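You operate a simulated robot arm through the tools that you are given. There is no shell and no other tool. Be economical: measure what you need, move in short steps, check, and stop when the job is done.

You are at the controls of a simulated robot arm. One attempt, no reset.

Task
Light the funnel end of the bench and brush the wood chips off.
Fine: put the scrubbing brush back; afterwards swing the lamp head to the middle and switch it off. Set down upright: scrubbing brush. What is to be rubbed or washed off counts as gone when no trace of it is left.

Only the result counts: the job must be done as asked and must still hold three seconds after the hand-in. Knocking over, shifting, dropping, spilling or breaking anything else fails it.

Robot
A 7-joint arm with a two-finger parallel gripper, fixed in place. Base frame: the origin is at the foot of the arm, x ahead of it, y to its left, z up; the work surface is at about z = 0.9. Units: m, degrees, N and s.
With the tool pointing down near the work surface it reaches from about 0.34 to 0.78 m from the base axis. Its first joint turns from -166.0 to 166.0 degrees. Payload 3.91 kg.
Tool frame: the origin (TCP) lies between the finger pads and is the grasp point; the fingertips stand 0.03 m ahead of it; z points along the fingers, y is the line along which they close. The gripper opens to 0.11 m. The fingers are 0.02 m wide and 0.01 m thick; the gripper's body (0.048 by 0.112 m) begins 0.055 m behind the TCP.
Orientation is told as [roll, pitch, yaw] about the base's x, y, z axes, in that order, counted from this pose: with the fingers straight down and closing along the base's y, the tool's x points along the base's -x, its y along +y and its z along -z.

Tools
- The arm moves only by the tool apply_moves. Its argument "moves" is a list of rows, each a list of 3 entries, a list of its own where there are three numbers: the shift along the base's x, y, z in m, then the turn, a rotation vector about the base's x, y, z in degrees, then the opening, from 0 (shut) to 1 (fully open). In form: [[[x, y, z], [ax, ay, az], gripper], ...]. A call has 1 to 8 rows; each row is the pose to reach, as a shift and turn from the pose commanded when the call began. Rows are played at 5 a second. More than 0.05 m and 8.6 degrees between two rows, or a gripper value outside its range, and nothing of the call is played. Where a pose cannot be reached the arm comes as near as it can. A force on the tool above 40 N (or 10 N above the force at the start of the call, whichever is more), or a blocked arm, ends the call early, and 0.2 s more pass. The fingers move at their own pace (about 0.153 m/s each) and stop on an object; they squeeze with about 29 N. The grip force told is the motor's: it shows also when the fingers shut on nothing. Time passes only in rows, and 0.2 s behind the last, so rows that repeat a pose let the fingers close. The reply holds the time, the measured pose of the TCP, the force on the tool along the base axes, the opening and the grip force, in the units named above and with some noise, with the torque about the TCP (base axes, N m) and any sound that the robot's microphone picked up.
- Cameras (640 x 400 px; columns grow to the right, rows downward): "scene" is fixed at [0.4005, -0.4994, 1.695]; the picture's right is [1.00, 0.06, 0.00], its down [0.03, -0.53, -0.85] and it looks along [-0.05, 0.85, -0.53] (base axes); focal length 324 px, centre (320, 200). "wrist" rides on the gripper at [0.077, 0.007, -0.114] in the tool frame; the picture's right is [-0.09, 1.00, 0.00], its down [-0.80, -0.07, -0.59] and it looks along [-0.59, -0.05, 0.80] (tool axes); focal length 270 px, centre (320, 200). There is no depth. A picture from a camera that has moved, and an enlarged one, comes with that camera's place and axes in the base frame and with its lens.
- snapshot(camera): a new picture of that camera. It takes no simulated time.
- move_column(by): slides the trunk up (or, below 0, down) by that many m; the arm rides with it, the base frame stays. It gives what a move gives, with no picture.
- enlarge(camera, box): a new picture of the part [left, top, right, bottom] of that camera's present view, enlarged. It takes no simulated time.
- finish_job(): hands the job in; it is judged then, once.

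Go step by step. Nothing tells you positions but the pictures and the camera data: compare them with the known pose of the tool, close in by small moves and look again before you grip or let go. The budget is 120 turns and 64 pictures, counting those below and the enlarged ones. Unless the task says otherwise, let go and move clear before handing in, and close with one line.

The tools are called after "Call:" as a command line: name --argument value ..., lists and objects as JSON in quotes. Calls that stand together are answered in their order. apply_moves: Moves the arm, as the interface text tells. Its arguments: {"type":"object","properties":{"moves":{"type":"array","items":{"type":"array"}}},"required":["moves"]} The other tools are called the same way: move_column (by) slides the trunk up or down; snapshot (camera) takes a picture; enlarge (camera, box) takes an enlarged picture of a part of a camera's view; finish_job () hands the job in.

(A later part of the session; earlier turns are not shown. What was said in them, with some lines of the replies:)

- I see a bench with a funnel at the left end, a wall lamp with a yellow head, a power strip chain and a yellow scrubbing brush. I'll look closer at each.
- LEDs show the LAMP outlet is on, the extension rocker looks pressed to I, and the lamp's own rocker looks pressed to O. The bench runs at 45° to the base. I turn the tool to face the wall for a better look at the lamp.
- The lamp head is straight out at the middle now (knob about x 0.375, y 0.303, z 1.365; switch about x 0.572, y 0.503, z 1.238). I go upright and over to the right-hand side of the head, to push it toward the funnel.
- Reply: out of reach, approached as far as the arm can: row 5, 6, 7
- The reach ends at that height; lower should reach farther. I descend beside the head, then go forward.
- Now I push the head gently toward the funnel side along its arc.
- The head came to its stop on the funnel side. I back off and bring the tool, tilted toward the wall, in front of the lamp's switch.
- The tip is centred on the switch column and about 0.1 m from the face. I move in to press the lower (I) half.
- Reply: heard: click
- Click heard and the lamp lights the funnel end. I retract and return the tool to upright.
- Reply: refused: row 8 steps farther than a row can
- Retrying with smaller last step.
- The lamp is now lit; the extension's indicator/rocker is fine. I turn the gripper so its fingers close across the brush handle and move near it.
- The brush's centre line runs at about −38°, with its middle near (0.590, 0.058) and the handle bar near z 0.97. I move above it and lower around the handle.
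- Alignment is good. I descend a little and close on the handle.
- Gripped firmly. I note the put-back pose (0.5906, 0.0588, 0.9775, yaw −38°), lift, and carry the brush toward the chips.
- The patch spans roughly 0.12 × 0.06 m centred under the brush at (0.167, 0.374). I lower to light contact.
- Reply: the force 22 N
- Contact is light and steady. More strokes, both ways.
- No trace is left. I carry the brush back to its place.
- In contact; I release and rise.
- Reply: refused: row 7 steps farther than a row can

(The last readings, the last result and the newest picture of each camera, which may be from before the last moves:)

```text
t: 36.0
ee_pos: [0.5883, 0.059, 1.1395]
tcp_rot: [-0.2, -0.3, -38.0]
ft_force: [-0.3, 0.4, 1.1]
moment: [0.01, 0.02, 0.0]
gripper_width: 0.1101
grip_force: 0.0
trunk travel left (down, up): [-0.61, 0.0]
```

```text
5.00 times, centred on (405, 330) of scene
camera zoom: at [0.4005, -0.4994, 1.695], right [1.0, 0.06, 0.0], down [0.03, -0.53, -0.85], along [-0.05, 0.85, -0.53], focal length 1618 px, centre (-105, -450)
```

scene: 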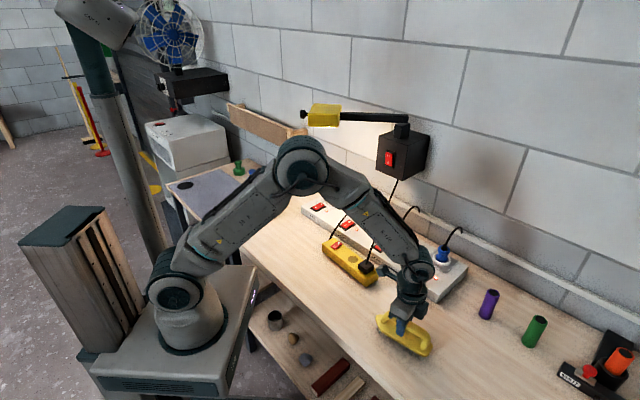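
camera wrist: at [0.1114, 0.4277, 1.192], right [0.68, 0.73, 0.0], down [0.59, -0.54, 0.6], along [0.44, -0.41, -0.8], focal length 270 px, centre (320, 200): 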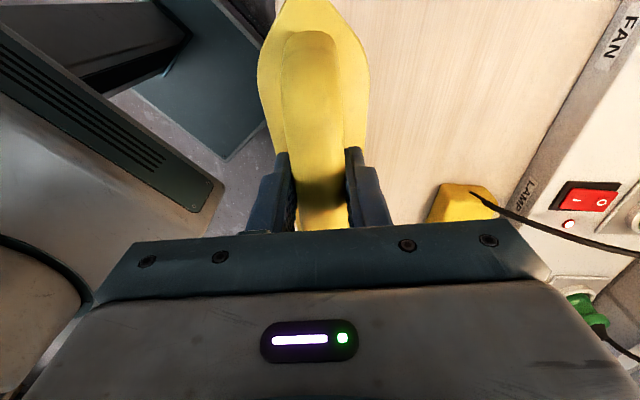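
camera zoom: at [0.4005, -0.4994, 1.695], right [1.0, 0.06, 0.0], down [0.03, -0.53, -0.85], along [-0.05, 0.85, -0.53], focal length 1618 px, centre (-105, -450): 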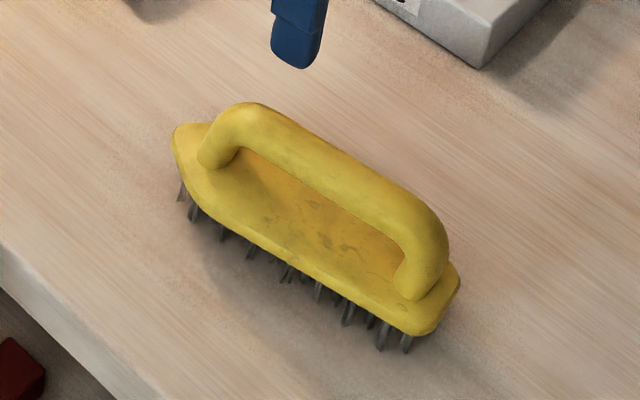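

The brush stands upright in its place. Now the lamp: I'll take hold of the knob on the head's front (about x 0.28, y 0.57, z 1.365), so I move toward it with yaw near 0.

Call:
apply_moves --moves '[[[-0.027, 0.029, 0.016], [0, 0, 5.4], 1], [[-0.054, 0.057, 0.031], [0, 0, 10.8], 1], [[-0.081, 0.086, 0.047], [0, 0, 16.2], 1], [[-0.109, 0.114, 0.063], [0, 0, 21.6], 1], [[-0.136, 0.143, 0.079], [0, 0, 27], 1], [[-0.163, 0.171, 0.094], [0, 0, 32.4], 1], [[-0.19, 0.2, 0.11], [0, 0, 38], 1]]'

Call:
apply_moves --moves '[[[-0.03, 0.03, 0.006], [0, -4, 0], 1], [[-0.06, 0.06, 0.012], [0, -8, 0], 0.8], [[-0.09, 0.09, 0.018], [0, -12, 0], 0.6], [[-0.12, 0.12, 0.025], [0, -16, 0], 0.6], [[-0.15, 0.15, 0.032], [0, -20, 0], 0.6], [[-0.18, 0.18, 0.038], [0, -24, 0], 0.6], [[-0.21, 0.21, 0.044], [0, -28, 0], 0.6], [[-0.235, 0.24, 0.05], [0, -32, 0], 0.6]]'

Call:
snapshot --camera "wrist"

Call:
snapshot --camera "scene"

```text
t: 37.6
ee_pos: [0.3987, 0.2579, 1.2487]
tcp_rot: [-0.3, -0.4, 0.0]
ft_force: [-1.2, 0.8, 0.1]
moment: [0.0, -0.02, 0.02]
gripper_width: 0.1099
grip_force: 0.0
trunk travel left (down, up): [-0.61, 0.0]
```

```text
t: 39.4
ee_pos: [0.1627, 0.5008, 1.2962]
tcp_rot: [-0.3, -32.5, 0.0]
ft_force: [-0.4, 0.8, -0.2]
moment: [0.0, 0.0, -0.05]
gripper_width: 0.066
grip_force: 0.1
trunk travel left (down, up): [-0.61, 0.0]
```

```text
24 pictures are left
camera wrist: at [0.0375, 0.5074, 1.3522], right [0.08, 1.0, 0.04], down [0.36, -0.07, 0.93], along [0.93, -0.06, -0.36], focal length 270 px, centre (320, 200)
```

wrist: 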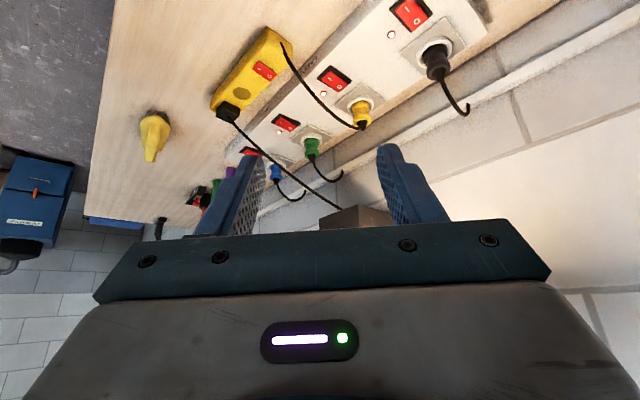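

```text
23 pictures are left
```

scene: 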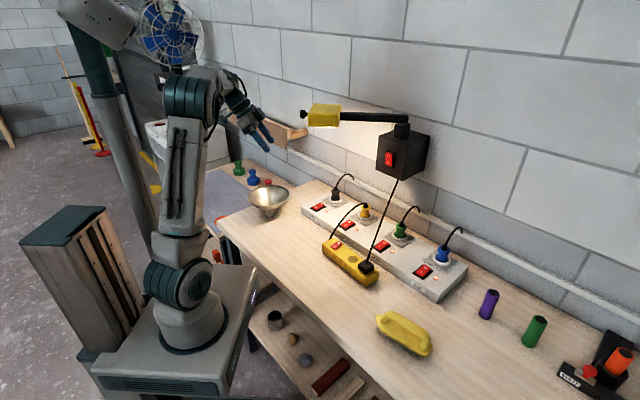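

The lamp head is hidden above my view; I raise the hand to see the knob.

Call:
apply_moves --moves '[[[0, 0.01, 0.04], [0, 0, 0], 0.6], [[0, 0.02, 0.08], [0, 0, 0], 0.6], [[0, 0.04, 0.12], [0, 0, 0], 0.6], [[0, 0.05, 0.16], [0, 0, 0], 0.6]]'

Call:
snapshot --camera "wrist"

Call:
enlarge --camera "scene" --box '[220, 60, 420, 180]'

```text
t: 40.4
ee_pos: [0.1645, 0.5508, 1.4552]
tcp_rot: [-0.5, -32.4, 0.2]
ft_force: [0.6, 0.1, 0.1]
moment: [-0.04, 0.02, -0.01]
gripper_width: 0.0661
grip_force: 0.1
trunk travel left (down, up): [-0.61, 0.0]
```

```text
22 pictures are left
camera wrist: at [0.0396, 0.5574, 1.5116], right [0.08, 1.0, 0.04], down [0.36, -0.06, 0.93], along [0.93, -0.06, -0.36], focal length 270 px, centre (320, 200)
```

wrist: 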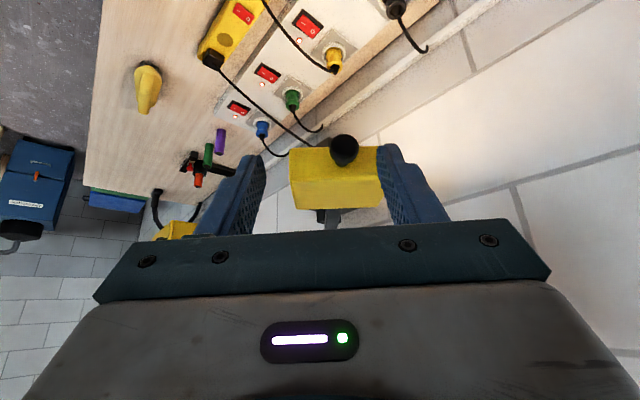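

```text
3.20 times, centred on (320, 120) of scene
camera zoom: at [0.4005, -0.4994, 1.695], right [1.0, 0.06, 0.0], down [0.03, -0.53, -0.85], along [-0.05, 0.85, -0.53], focal length 1036 px, centre (320, 456)
```

zoom: 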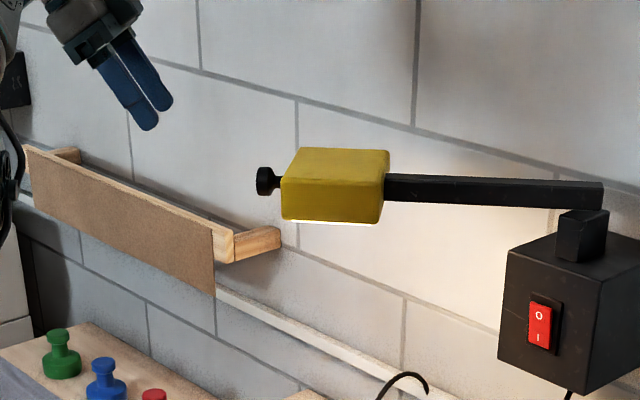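

The knob centre triangulates to (0.2815, 0.5685, 1.366) and the arm points at yaw about −5.5° from base −x. I line up for straddling the knob.

Call:
apply_moves --moves '[[[0.032, 0.012, -0.01], [0, 0, -3], 0.6], [[0.063, 0.023, -0.019], [0, 0, -5.7], 0.6]]'

Call:
snapshot --camera "wrist"

```text
t: 41.0
ee_pos: [0.2288, 0.5695, 1.4373]
tcp_rot: [-0.3, -32.3, -5.8]
ft_force: [0.5, 0.4, -1.2]
moment: [-0.02, 0.0, 0.0]
gripper_width: 0.0659
grip_force: 0.0
out of reach, approached as far as the arm can: row 2
trunk travel left (down, up): [-0.61, 0.0]
```

```text
20 pictures are left
camera wrist: at [0.1053, 0.5894, 1.4918], right [0.17, 0.98, 0.04], down [0.35, -0.1, 0.93], along [0.92, -0.15, -0.36], focal length 270 px, centre (320, 200)
```

wrist: 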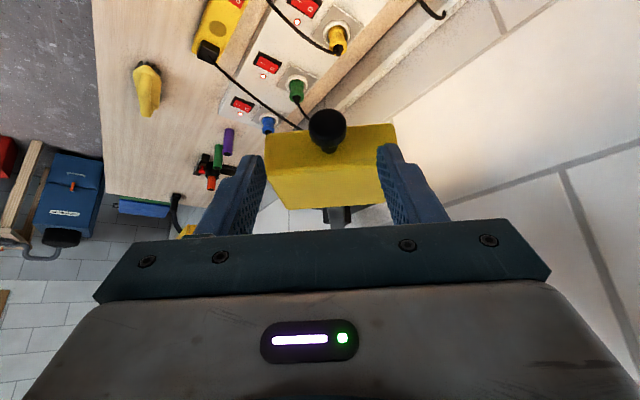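

Call:
apply_moves --moves '[[[0.008, 0, -0.025], [0, 0, 0], 0.6], [[0.024, 0, -0.048], [0, 0, 0], 0.6], [[0.038, 0, -0.068], [0, 0, 0], 0.6]]'

Call:
enlarge --camera "wrist" --box '[200, 60, 460, 240]'

Call:
enlarge --camera "scene" --box '[260, 60, 360, 150]'

```text
t: 41.8
ee_pos: [0.2674, 0.5695, 1.3679]
tcp_rot: [-0.2, -32.3, -5.7]
ft_force: [0.2, -0.2, 0.5]
moment: [-0.01, 0.01, 0.0]
gripper_width: 0.0658
grip_force: 0.0
trunk travel left (down, up): [-0.61, 0.0]
```

```text
2.22 times, centred on (330, 150) of wrist
camera zoom: at [0.1431, 0.5893, 1.4238], right [0.18, 0.98, 0.04], down [0.35, -0.1, 0.93], along [0.92, -0.15, -0.36], focal length 601 px, centre (298, 311)
```

zoom: 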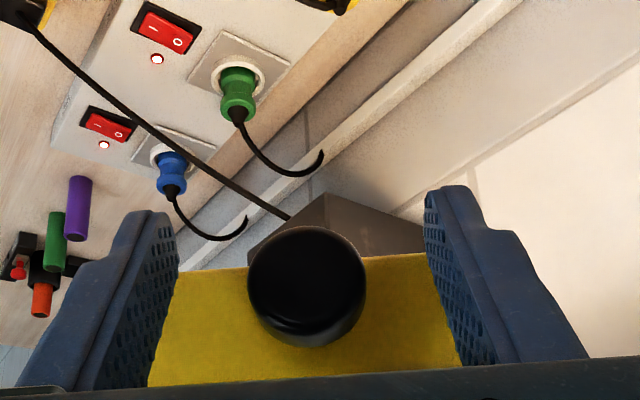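

```text
4.44 times, centred on (310, 105) of scene
camera zoom: at [0.4005, -0.4994, 1.695], right [1.0, 0.06, 0.0], down [0.03, -0.53, -0.85], along [-0.05, 0.85, -0.53], focal length 1439 px, centre (364, 622)
```

zoom: 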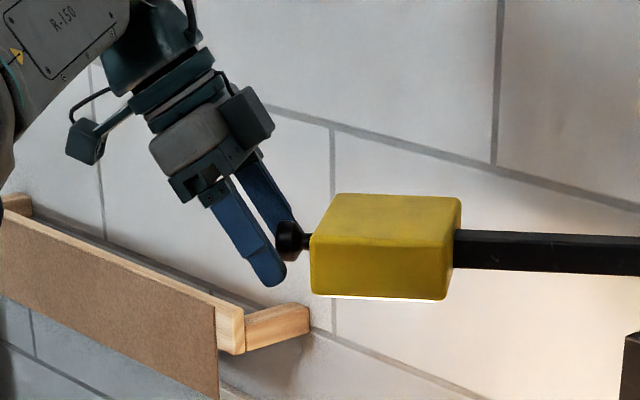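

The fingers straddle the knob but sit a bit short. I move forward 9 mm and narrow the gap.

Call:
apply_moves --moves '[[[0.009, -0.001, 0.001], [0, 0, 0], 0.6], [[0.009, -0.001, 0.001], [0, 0, 0], 0.4], [[0.009, -0.001, 0.001], [0, 0, 0], 0.31]]'

Call:
enlarge --camera "scene" --box '[260, 60, 360, 150]'

```text
t: 42.6
ee_pos: [0.2767, 0.5686, 1.3688]
tcp_rot: [-0.2, -32.4, -5.7]
ft_force: [0.0, 0.4, 0.1]
moment: [0.02, -0.02, 0.0]
gripper_width: 0.0342
grip_force: 0.1
trunk travel left (down, up): [-0.61, 0.0]
```

```text
4.44 times, centred on (310, 105) of scene
camera zoom: at [0.4005, -0.4994, 1.695], right [1.0, 0.06, 0.0], down [0.03, -0.53, -0.85], along [-0.05, 0.85, -0.53], focal length 1439 px, centre (364, 622)
```

zoom: 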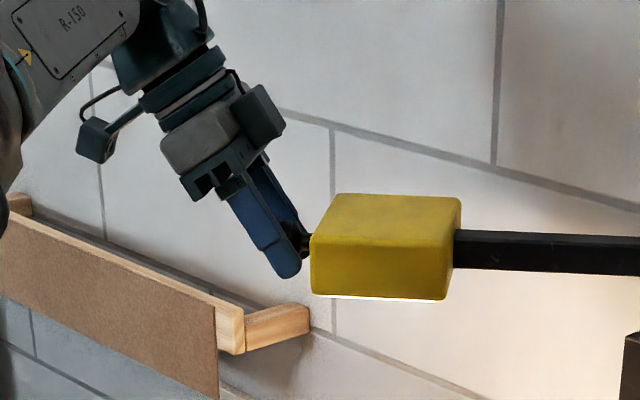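

The knob is between the fingers. I swing it along its arc toward the middle, in two halves.

Call:
apply_moves --moves '[[[-0.0013, -0.0418, 0], [0, 0, 7.2], 0.31], [[0.0026, -0.0834, 0], [0, 0, 14.4], 0.31], [[0.0116, -0.1242, 0], [0, 0, 21.6], 0.31]]'

Call:
enlarge --camera "scene" --box '[250, 60, 450, 200]'

```text
t: 43.4
ee_pos: [0.2865, 0.4394, 1.371]
tcp_rot: [-0.2, -32.4, 15.9]
ft_force: [1.0, -1.3, 1.0]
moment: [0.03, 0.01, -0.01]
gripper_width: 0.0345
grip_force: 0.0
trunk travel left (down, up): [-0.61, 0.0]
```

```text
2.86 times, centred on (350, 130) of scene
camera zoom: at [0.4005, -0.4994, 1.695], right [1.0, 0.06, 0.0], down [0.03, -0.53, -0.85], along [-0.05, 0.85, -0.53], focal length 925 px, centre (234, 400)
```

zoom: 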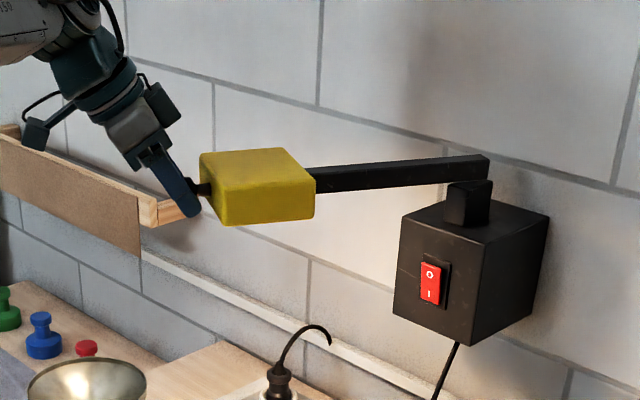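

Call:
apply_moves --moves '[[[0.0142, -0.0393, 0], [0, 0, 7.2], 0.31], [[0.0331, -0.0766, 0], [0, 0, 14.4], 0.31], [[0.0566, -0.1111, 0], [0, 0, 21.6], 0.31], [[0.0844, -0.1427, 0], [0, 0, 28.9], 0.31], [[0.0844, -0.1427, 0], [0, 0, 28.9], 0.31]]'

Call:
enlarge --camera "scene" --box '[300, 100, 480, 212]'

Call:
enlarge --camera "wrist" --box '[200, 60, 460, 240]'

```text
t: 44.6
ee_pos: [0.3692, 0.3016, 1.369]
tcp_rot: [-0.2, -32.5, 44.8]
ft_force: [0.3, -0.4, 0.1]
moment: [0.01, -0.01, -0.02]
gripper_width: 0.034
grip_force: 0.1
trunk travel left (down, up): [-0.61, 0.0]
```

```text
3.56 times, centred on (390, 156) of scene
camera zoom: at [0.4005, -0.4994, 1.695], right [1.0, 0.06, 0.0], down [0.03, -0.53, -0.85], along [-0.05, 0.85, -0.53], focal length 1151 px, centre (71, 356)
```

zoom: 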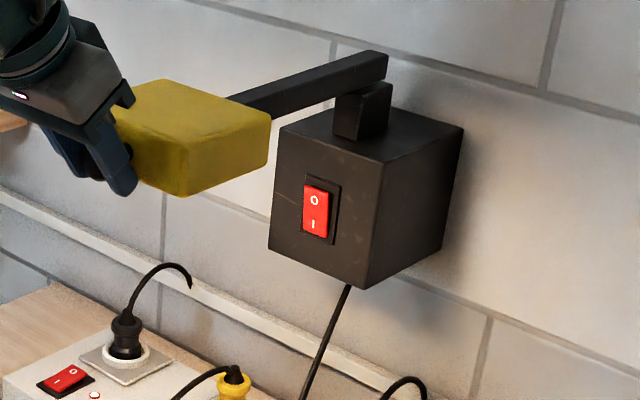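

```text
2.22 times, centred on (330, 150) of wrist
camera zoom: at [0.277, 0.2166, 1.4249], right [-0.65, 0.76, 0.04], down [0.3, 0.2, 0.93], along [0.7, 0.62, -0.36], focal length 601 px, centre (298, 311)
```

zoom: 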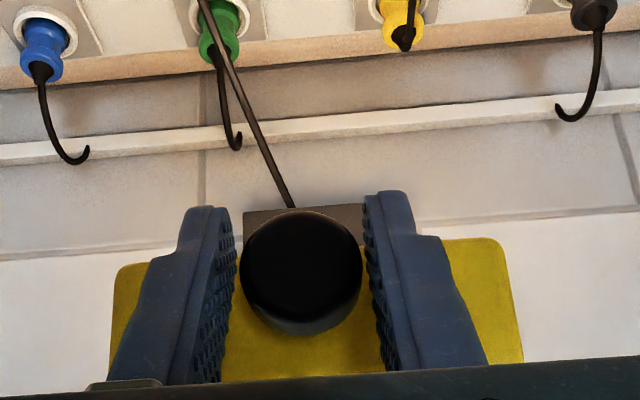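

The head matches its original middle position exactly. I open, back straight off the knob, then lower the trunk so the arm can come in under the head to reach the switch.

Call:
apply_moves --moves '[[[0, 0, 0], [0, 0, 0], 0.6], [[-0.02, -0.02, 0.003], [0, 0, 0], 0.6], [[-0.045, -0.045, 0.006], [0, 0, 0], 0.3], [[-0.07, -0.07, 0.006], [0, 0, 0], 0], [[-0.08, -0.08, 0], [0, 0, 0], 0]]'

Call:
move_column --by -0.2

Call:
snapshot --camera "scene"

```text
t: 45.8
ee_pos: [0.2909, 0.2218, 1.3693]
tcp_rot: [-0.3, -32.5, 44.7]
ft_force: [0.9, 0.1, -0.6]
moment: [-0.02, 0.0, 0.03]
gripper_width: 0.0001
grip_force: 28.7
trunk travel left (down, up): [-0.61, 0.0]
```

```text
t: 48.0
ee_pos: [0.2901, 0.2222, 1.1702]
tcp_rot: [-0.2, -32.5, 44.8]
ft_force: [0.3, 0.1, 1.2]
moment: [-0.01, 0.02, -0.01]
gripper_width: 0.0
grip_force: 28.7
trunk travel left (down, up): [-0.41, 0.2]
```

```text
13 pictures are left
```

scene: 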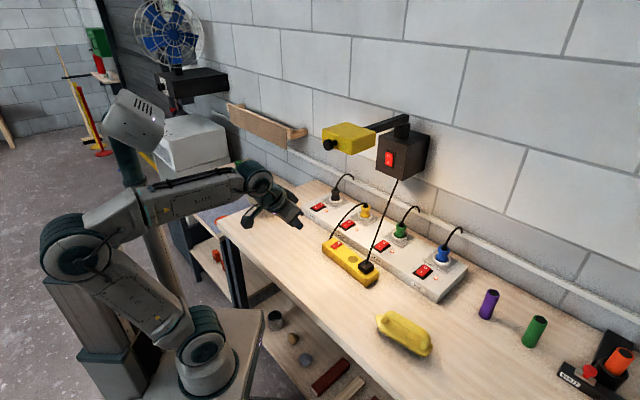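

The arm now comes from behind and below. I level the tool and slide in under the head toward the switch.

Call:
apply_moves --moves '[[[0.01, 0.01, 0.011], [5.6, -5.6, 0], 0], [[0.02, 0.02, 0.022], [11.2, -11.2, 0], 0], [[0.03, 0.03, 0.033], [16.8, -16.8, 0], 0], [[0.05, 0.05, 0.044], [22.4, -22.4, 0], 0], [[0.07, 0.07, 0.055], [28, -28, 0], 0], [[0.09, 0.09, 0.066], [33.6, -33.6, 0], 0], [[0.115, 0.115, 0.076], [39.2, -39.2, 0], 0]]'

Call:
snapshot --camera "scene"

```text
t: 49.6
ee_pos: [0.4066, 0.3373, 1.2449]
tcp_rot: [4.1, -88.0, 40.7]
ft_force: [-0.4, 0.2, 0.3]
moment: [0.02, -0.04, 0.02]
gripper_width: 0.0002
grip_force: 28.8
trunk travel left (down, up): [-0.41, 0.2]
```

```text
12 pictures are left
```

scene: 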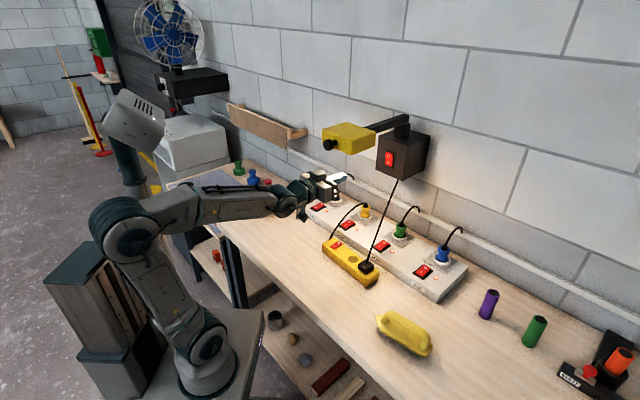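

Call:
apply_moves --moves '[[[0.033, 0.031, 0.001], [0, 0, 0], 0], [[0.065, 0.061, 0.001], [0, 0, 0], 0], [[0.097, 0.093, 0.001], [0, 0, 0], 0], [[0.122, 0.118, 0.001], [0, 0, 0], 0]]'

Call:
snapshot --camera "wrist"

Call:
enlarge --camera "scene" --box '[300, 90, 480, 212]'

```text
t: 50.6
ee_pos: [0.5278, 0.4547, 1.2467]
tcp_rot: [3.2, -87.8, 41.6]
ft_force: [-0.5, 1.1, 0.5]
moment: [0.0, 0.02, 0.03]
gripper_width: 0.0
grip_force: 29.0
trunk travel left (down, up): [-0.41, 0.2]
```

```text
11 pictures are left
camera wrist: at [0.4408, 0.3772, 1.1741], right [-0.7, 0.71, 0.09], down [-0.35, -0.45, 0.82], along [0.63, 0.54, 0.56], focal length 270 px, centre (320, 200)
```

wrist: 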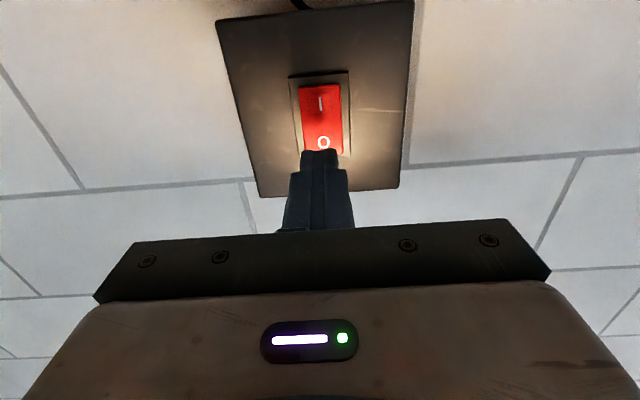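

```text
3.28 times, centred on (390, 151) of scene
camera zoom: at [0.4005, -0.4994, 1.695], right [1.0, 0.06, 0.0], down [0.03, -0.53, -0.85], along [-0.05, 0.85, -0.53], focal length 1061 px, centre (90, 361)
```

zoom: 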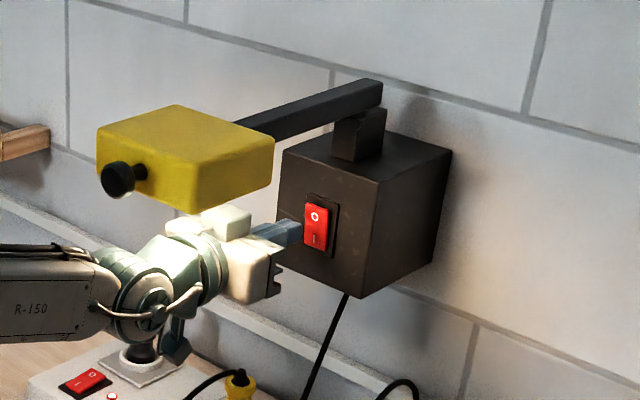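

The tip is centred just in front of the O half. I raise 7 mm and press.

Call:
apply_moves --moves '[[[0, 0, 0.007], [0, 0, 0], 0], [[0.01, 0.01, 0.007], [0, 0, 0], 0], [[0.016, 0.016, 0.007], [0, 0, 0], 0], [[0.02, 0.02, 0.007], [0, 0, 0], 0], [[0.024, 0.024, 0.007], [0, 0, 0], 0], [[0.027, 0.027, 0.007], [0, 0, 0], 0]]'

Call:
enlarge --camera "scene" --box '[300, 90, 480, 212]'

```text
t: 52.0
ee_pos: [0.5547, 0.4808, 1.2532]
tcp_rot: [4.0, -87.9, 40.7]
ft_force: [-4.7, -4.8, -2.2]
moment: [-0.11, 0.12, 0.03]
gripper_width: 0.0
grip_force: 29.0
trunk travel left (down, up): [-0.41, 0.2]
heard: click
```

```text
3.28 times, centred on (390, 151) of scene
camera zoom: at [0.4005, -0.4994, 1.695], right [1.0, 0.06, 0.0], down [0.03, -0.53, -0.85], along [-0.05, 0.85, -0.53], focal length 1061 px, centre (90, 361)
```

zoom: 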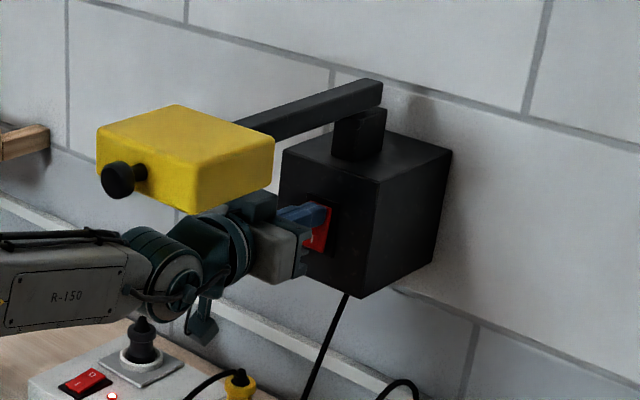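

Click, and the lamp is off. I withdraw straight back out from under the head.

Call:
apply_moves --moves '[[[-0.02, -0.02, -0.002], [0, 0, 0], 0], [[-0.05, -0.05, -0.006], [0, 0, 0], 0], [[-0.08, -0.08, -0.01], [0, 0, 0], 0], [[-0.11, -0.11, -0.015], [0, 0, 0], 0], [[-0.14, -0.14, -0.02], [0, 0, 0], 0], [[-0.17, -0.17, -0.02], [0, 0, 0], 0]]'

Call:
apply_moves --moves '[[[-0.01, -0.01, -0.005], [-5.6, 5.6, 0], 0], [[-0.02, -0.02, -0.01], [-11.2, 11.2, 0], 0], [[-0.03, -0.03, -0.015], [-16.8, 16.8, 0], 0], [[-0.04, -0.04, -0.02], [-22.4, 22.4, 0], 0]]'

Call:
snapshot --camera "scene"

Call:
enlarge --camera "scene" --box '[300, 100, 480, 212]'

Call:
enlarge --camera "scene" --box '[210, 170, 370, 300]'

Call:
enlarge --camera "scene" --box '[360, 290, 450, 370]'

```text
t: 53.4
ee_pos: [0.3841, 0.3102, 1.2347]
tcp_rot: [5.1, -87.9, 39.5]
ft_force: [-1.2, 0.6, 0.1]
moment: [0.01, 0.01, 0.03]
gripper_width: 0.0
grip_force: 29.1
trunk travel left (down, up): [-0.41, 0.2]
```

```text
t: 54.4
ee_pos: [0.3452, 0.2705, 1.2139]
tcp_rot: [-0.1, -56.0, 44.7]
ft_force: [0.1, -0.1, -0.1]
moment: [0.0, 0.0, 0.0]
gripper_width: 0.0
grip_force: 28.9
trunk travel left (down, up): [-0.41, 0.2]
```

```text
8 pictures are left
```

scene: 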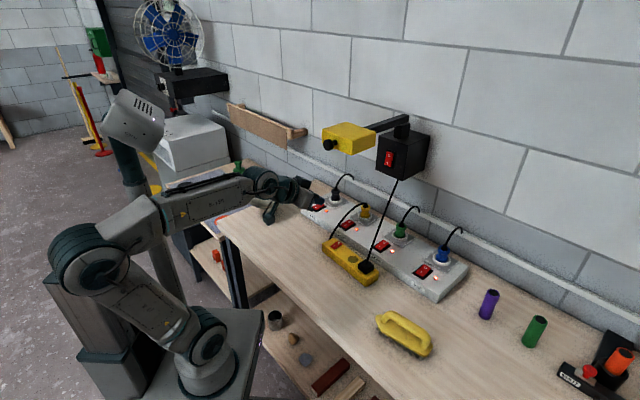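

```text
3.56 times, centred on (390, 156) of scene
camera zoom: at [0.4005, -0.4994, 1.695], right [1.0, 0.06, 0.0], down [0.03, -0.53, -0.85], along [-0.05, 0.85, -0.53], focal length 1151 px, centre (71, 356)
```

zoom: 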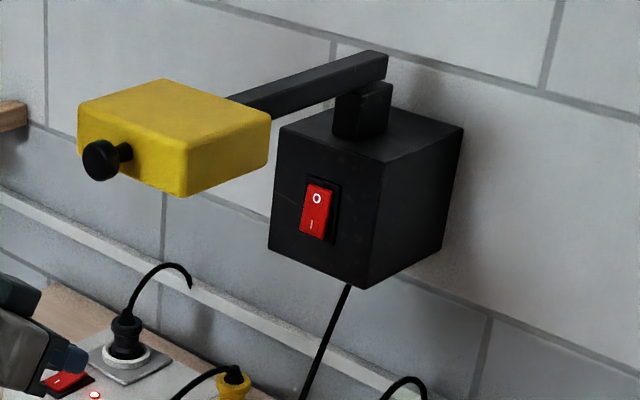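

```text
3.08 times, centred on (290, 235) of scene
camera zoom: at [0.4005, -0.4994, 1.695], right [1.0, 0.06, 0.0], down [0.03, -0.53, -0.85], along [-0.05, 0.85, -0.53], focal length 996 px, centre (412, 92)
```

zoom: 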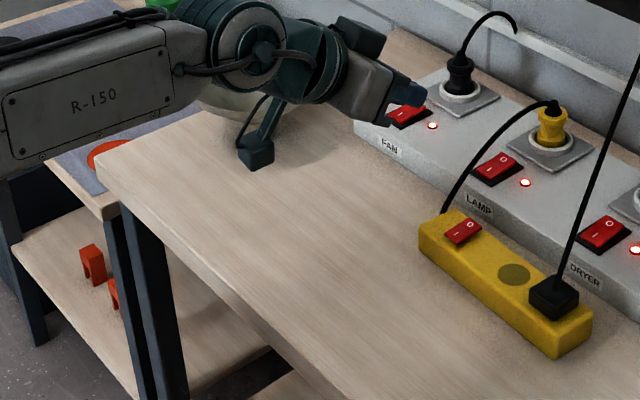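

```text
5.00 times, centred on (405, 330) of scene
camera zoom: at [0.4005, -0.4994, 1.695], right [1.0, 0.06, 0.0], down [0.03, -0.53, -0.85], along [-0.05, 0.85, -0.53], focal length 1618 px, centre (-105, -450)
```

zoom: 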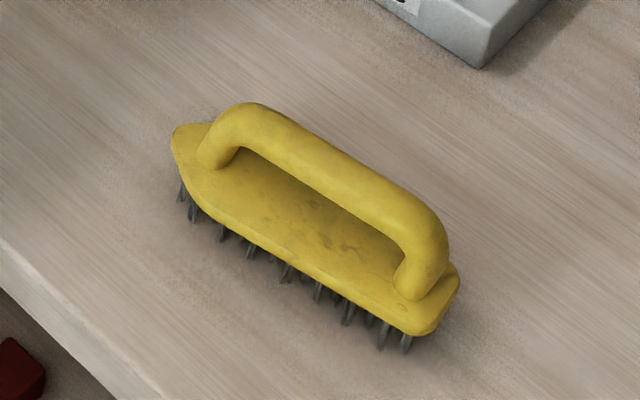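

The bench is clean, the brush stands upright in its place, and the lamp is in the middle and off. The arm is clear, so I hand in.

Call:
finish_job

```text
The job is handed in.
```

The job is handed in: I lit the funnel end and brushed off the wood chips until no trace showed. The brush is back upright within a few millimetres of its start, and the lamp head is in the middle and switched off.
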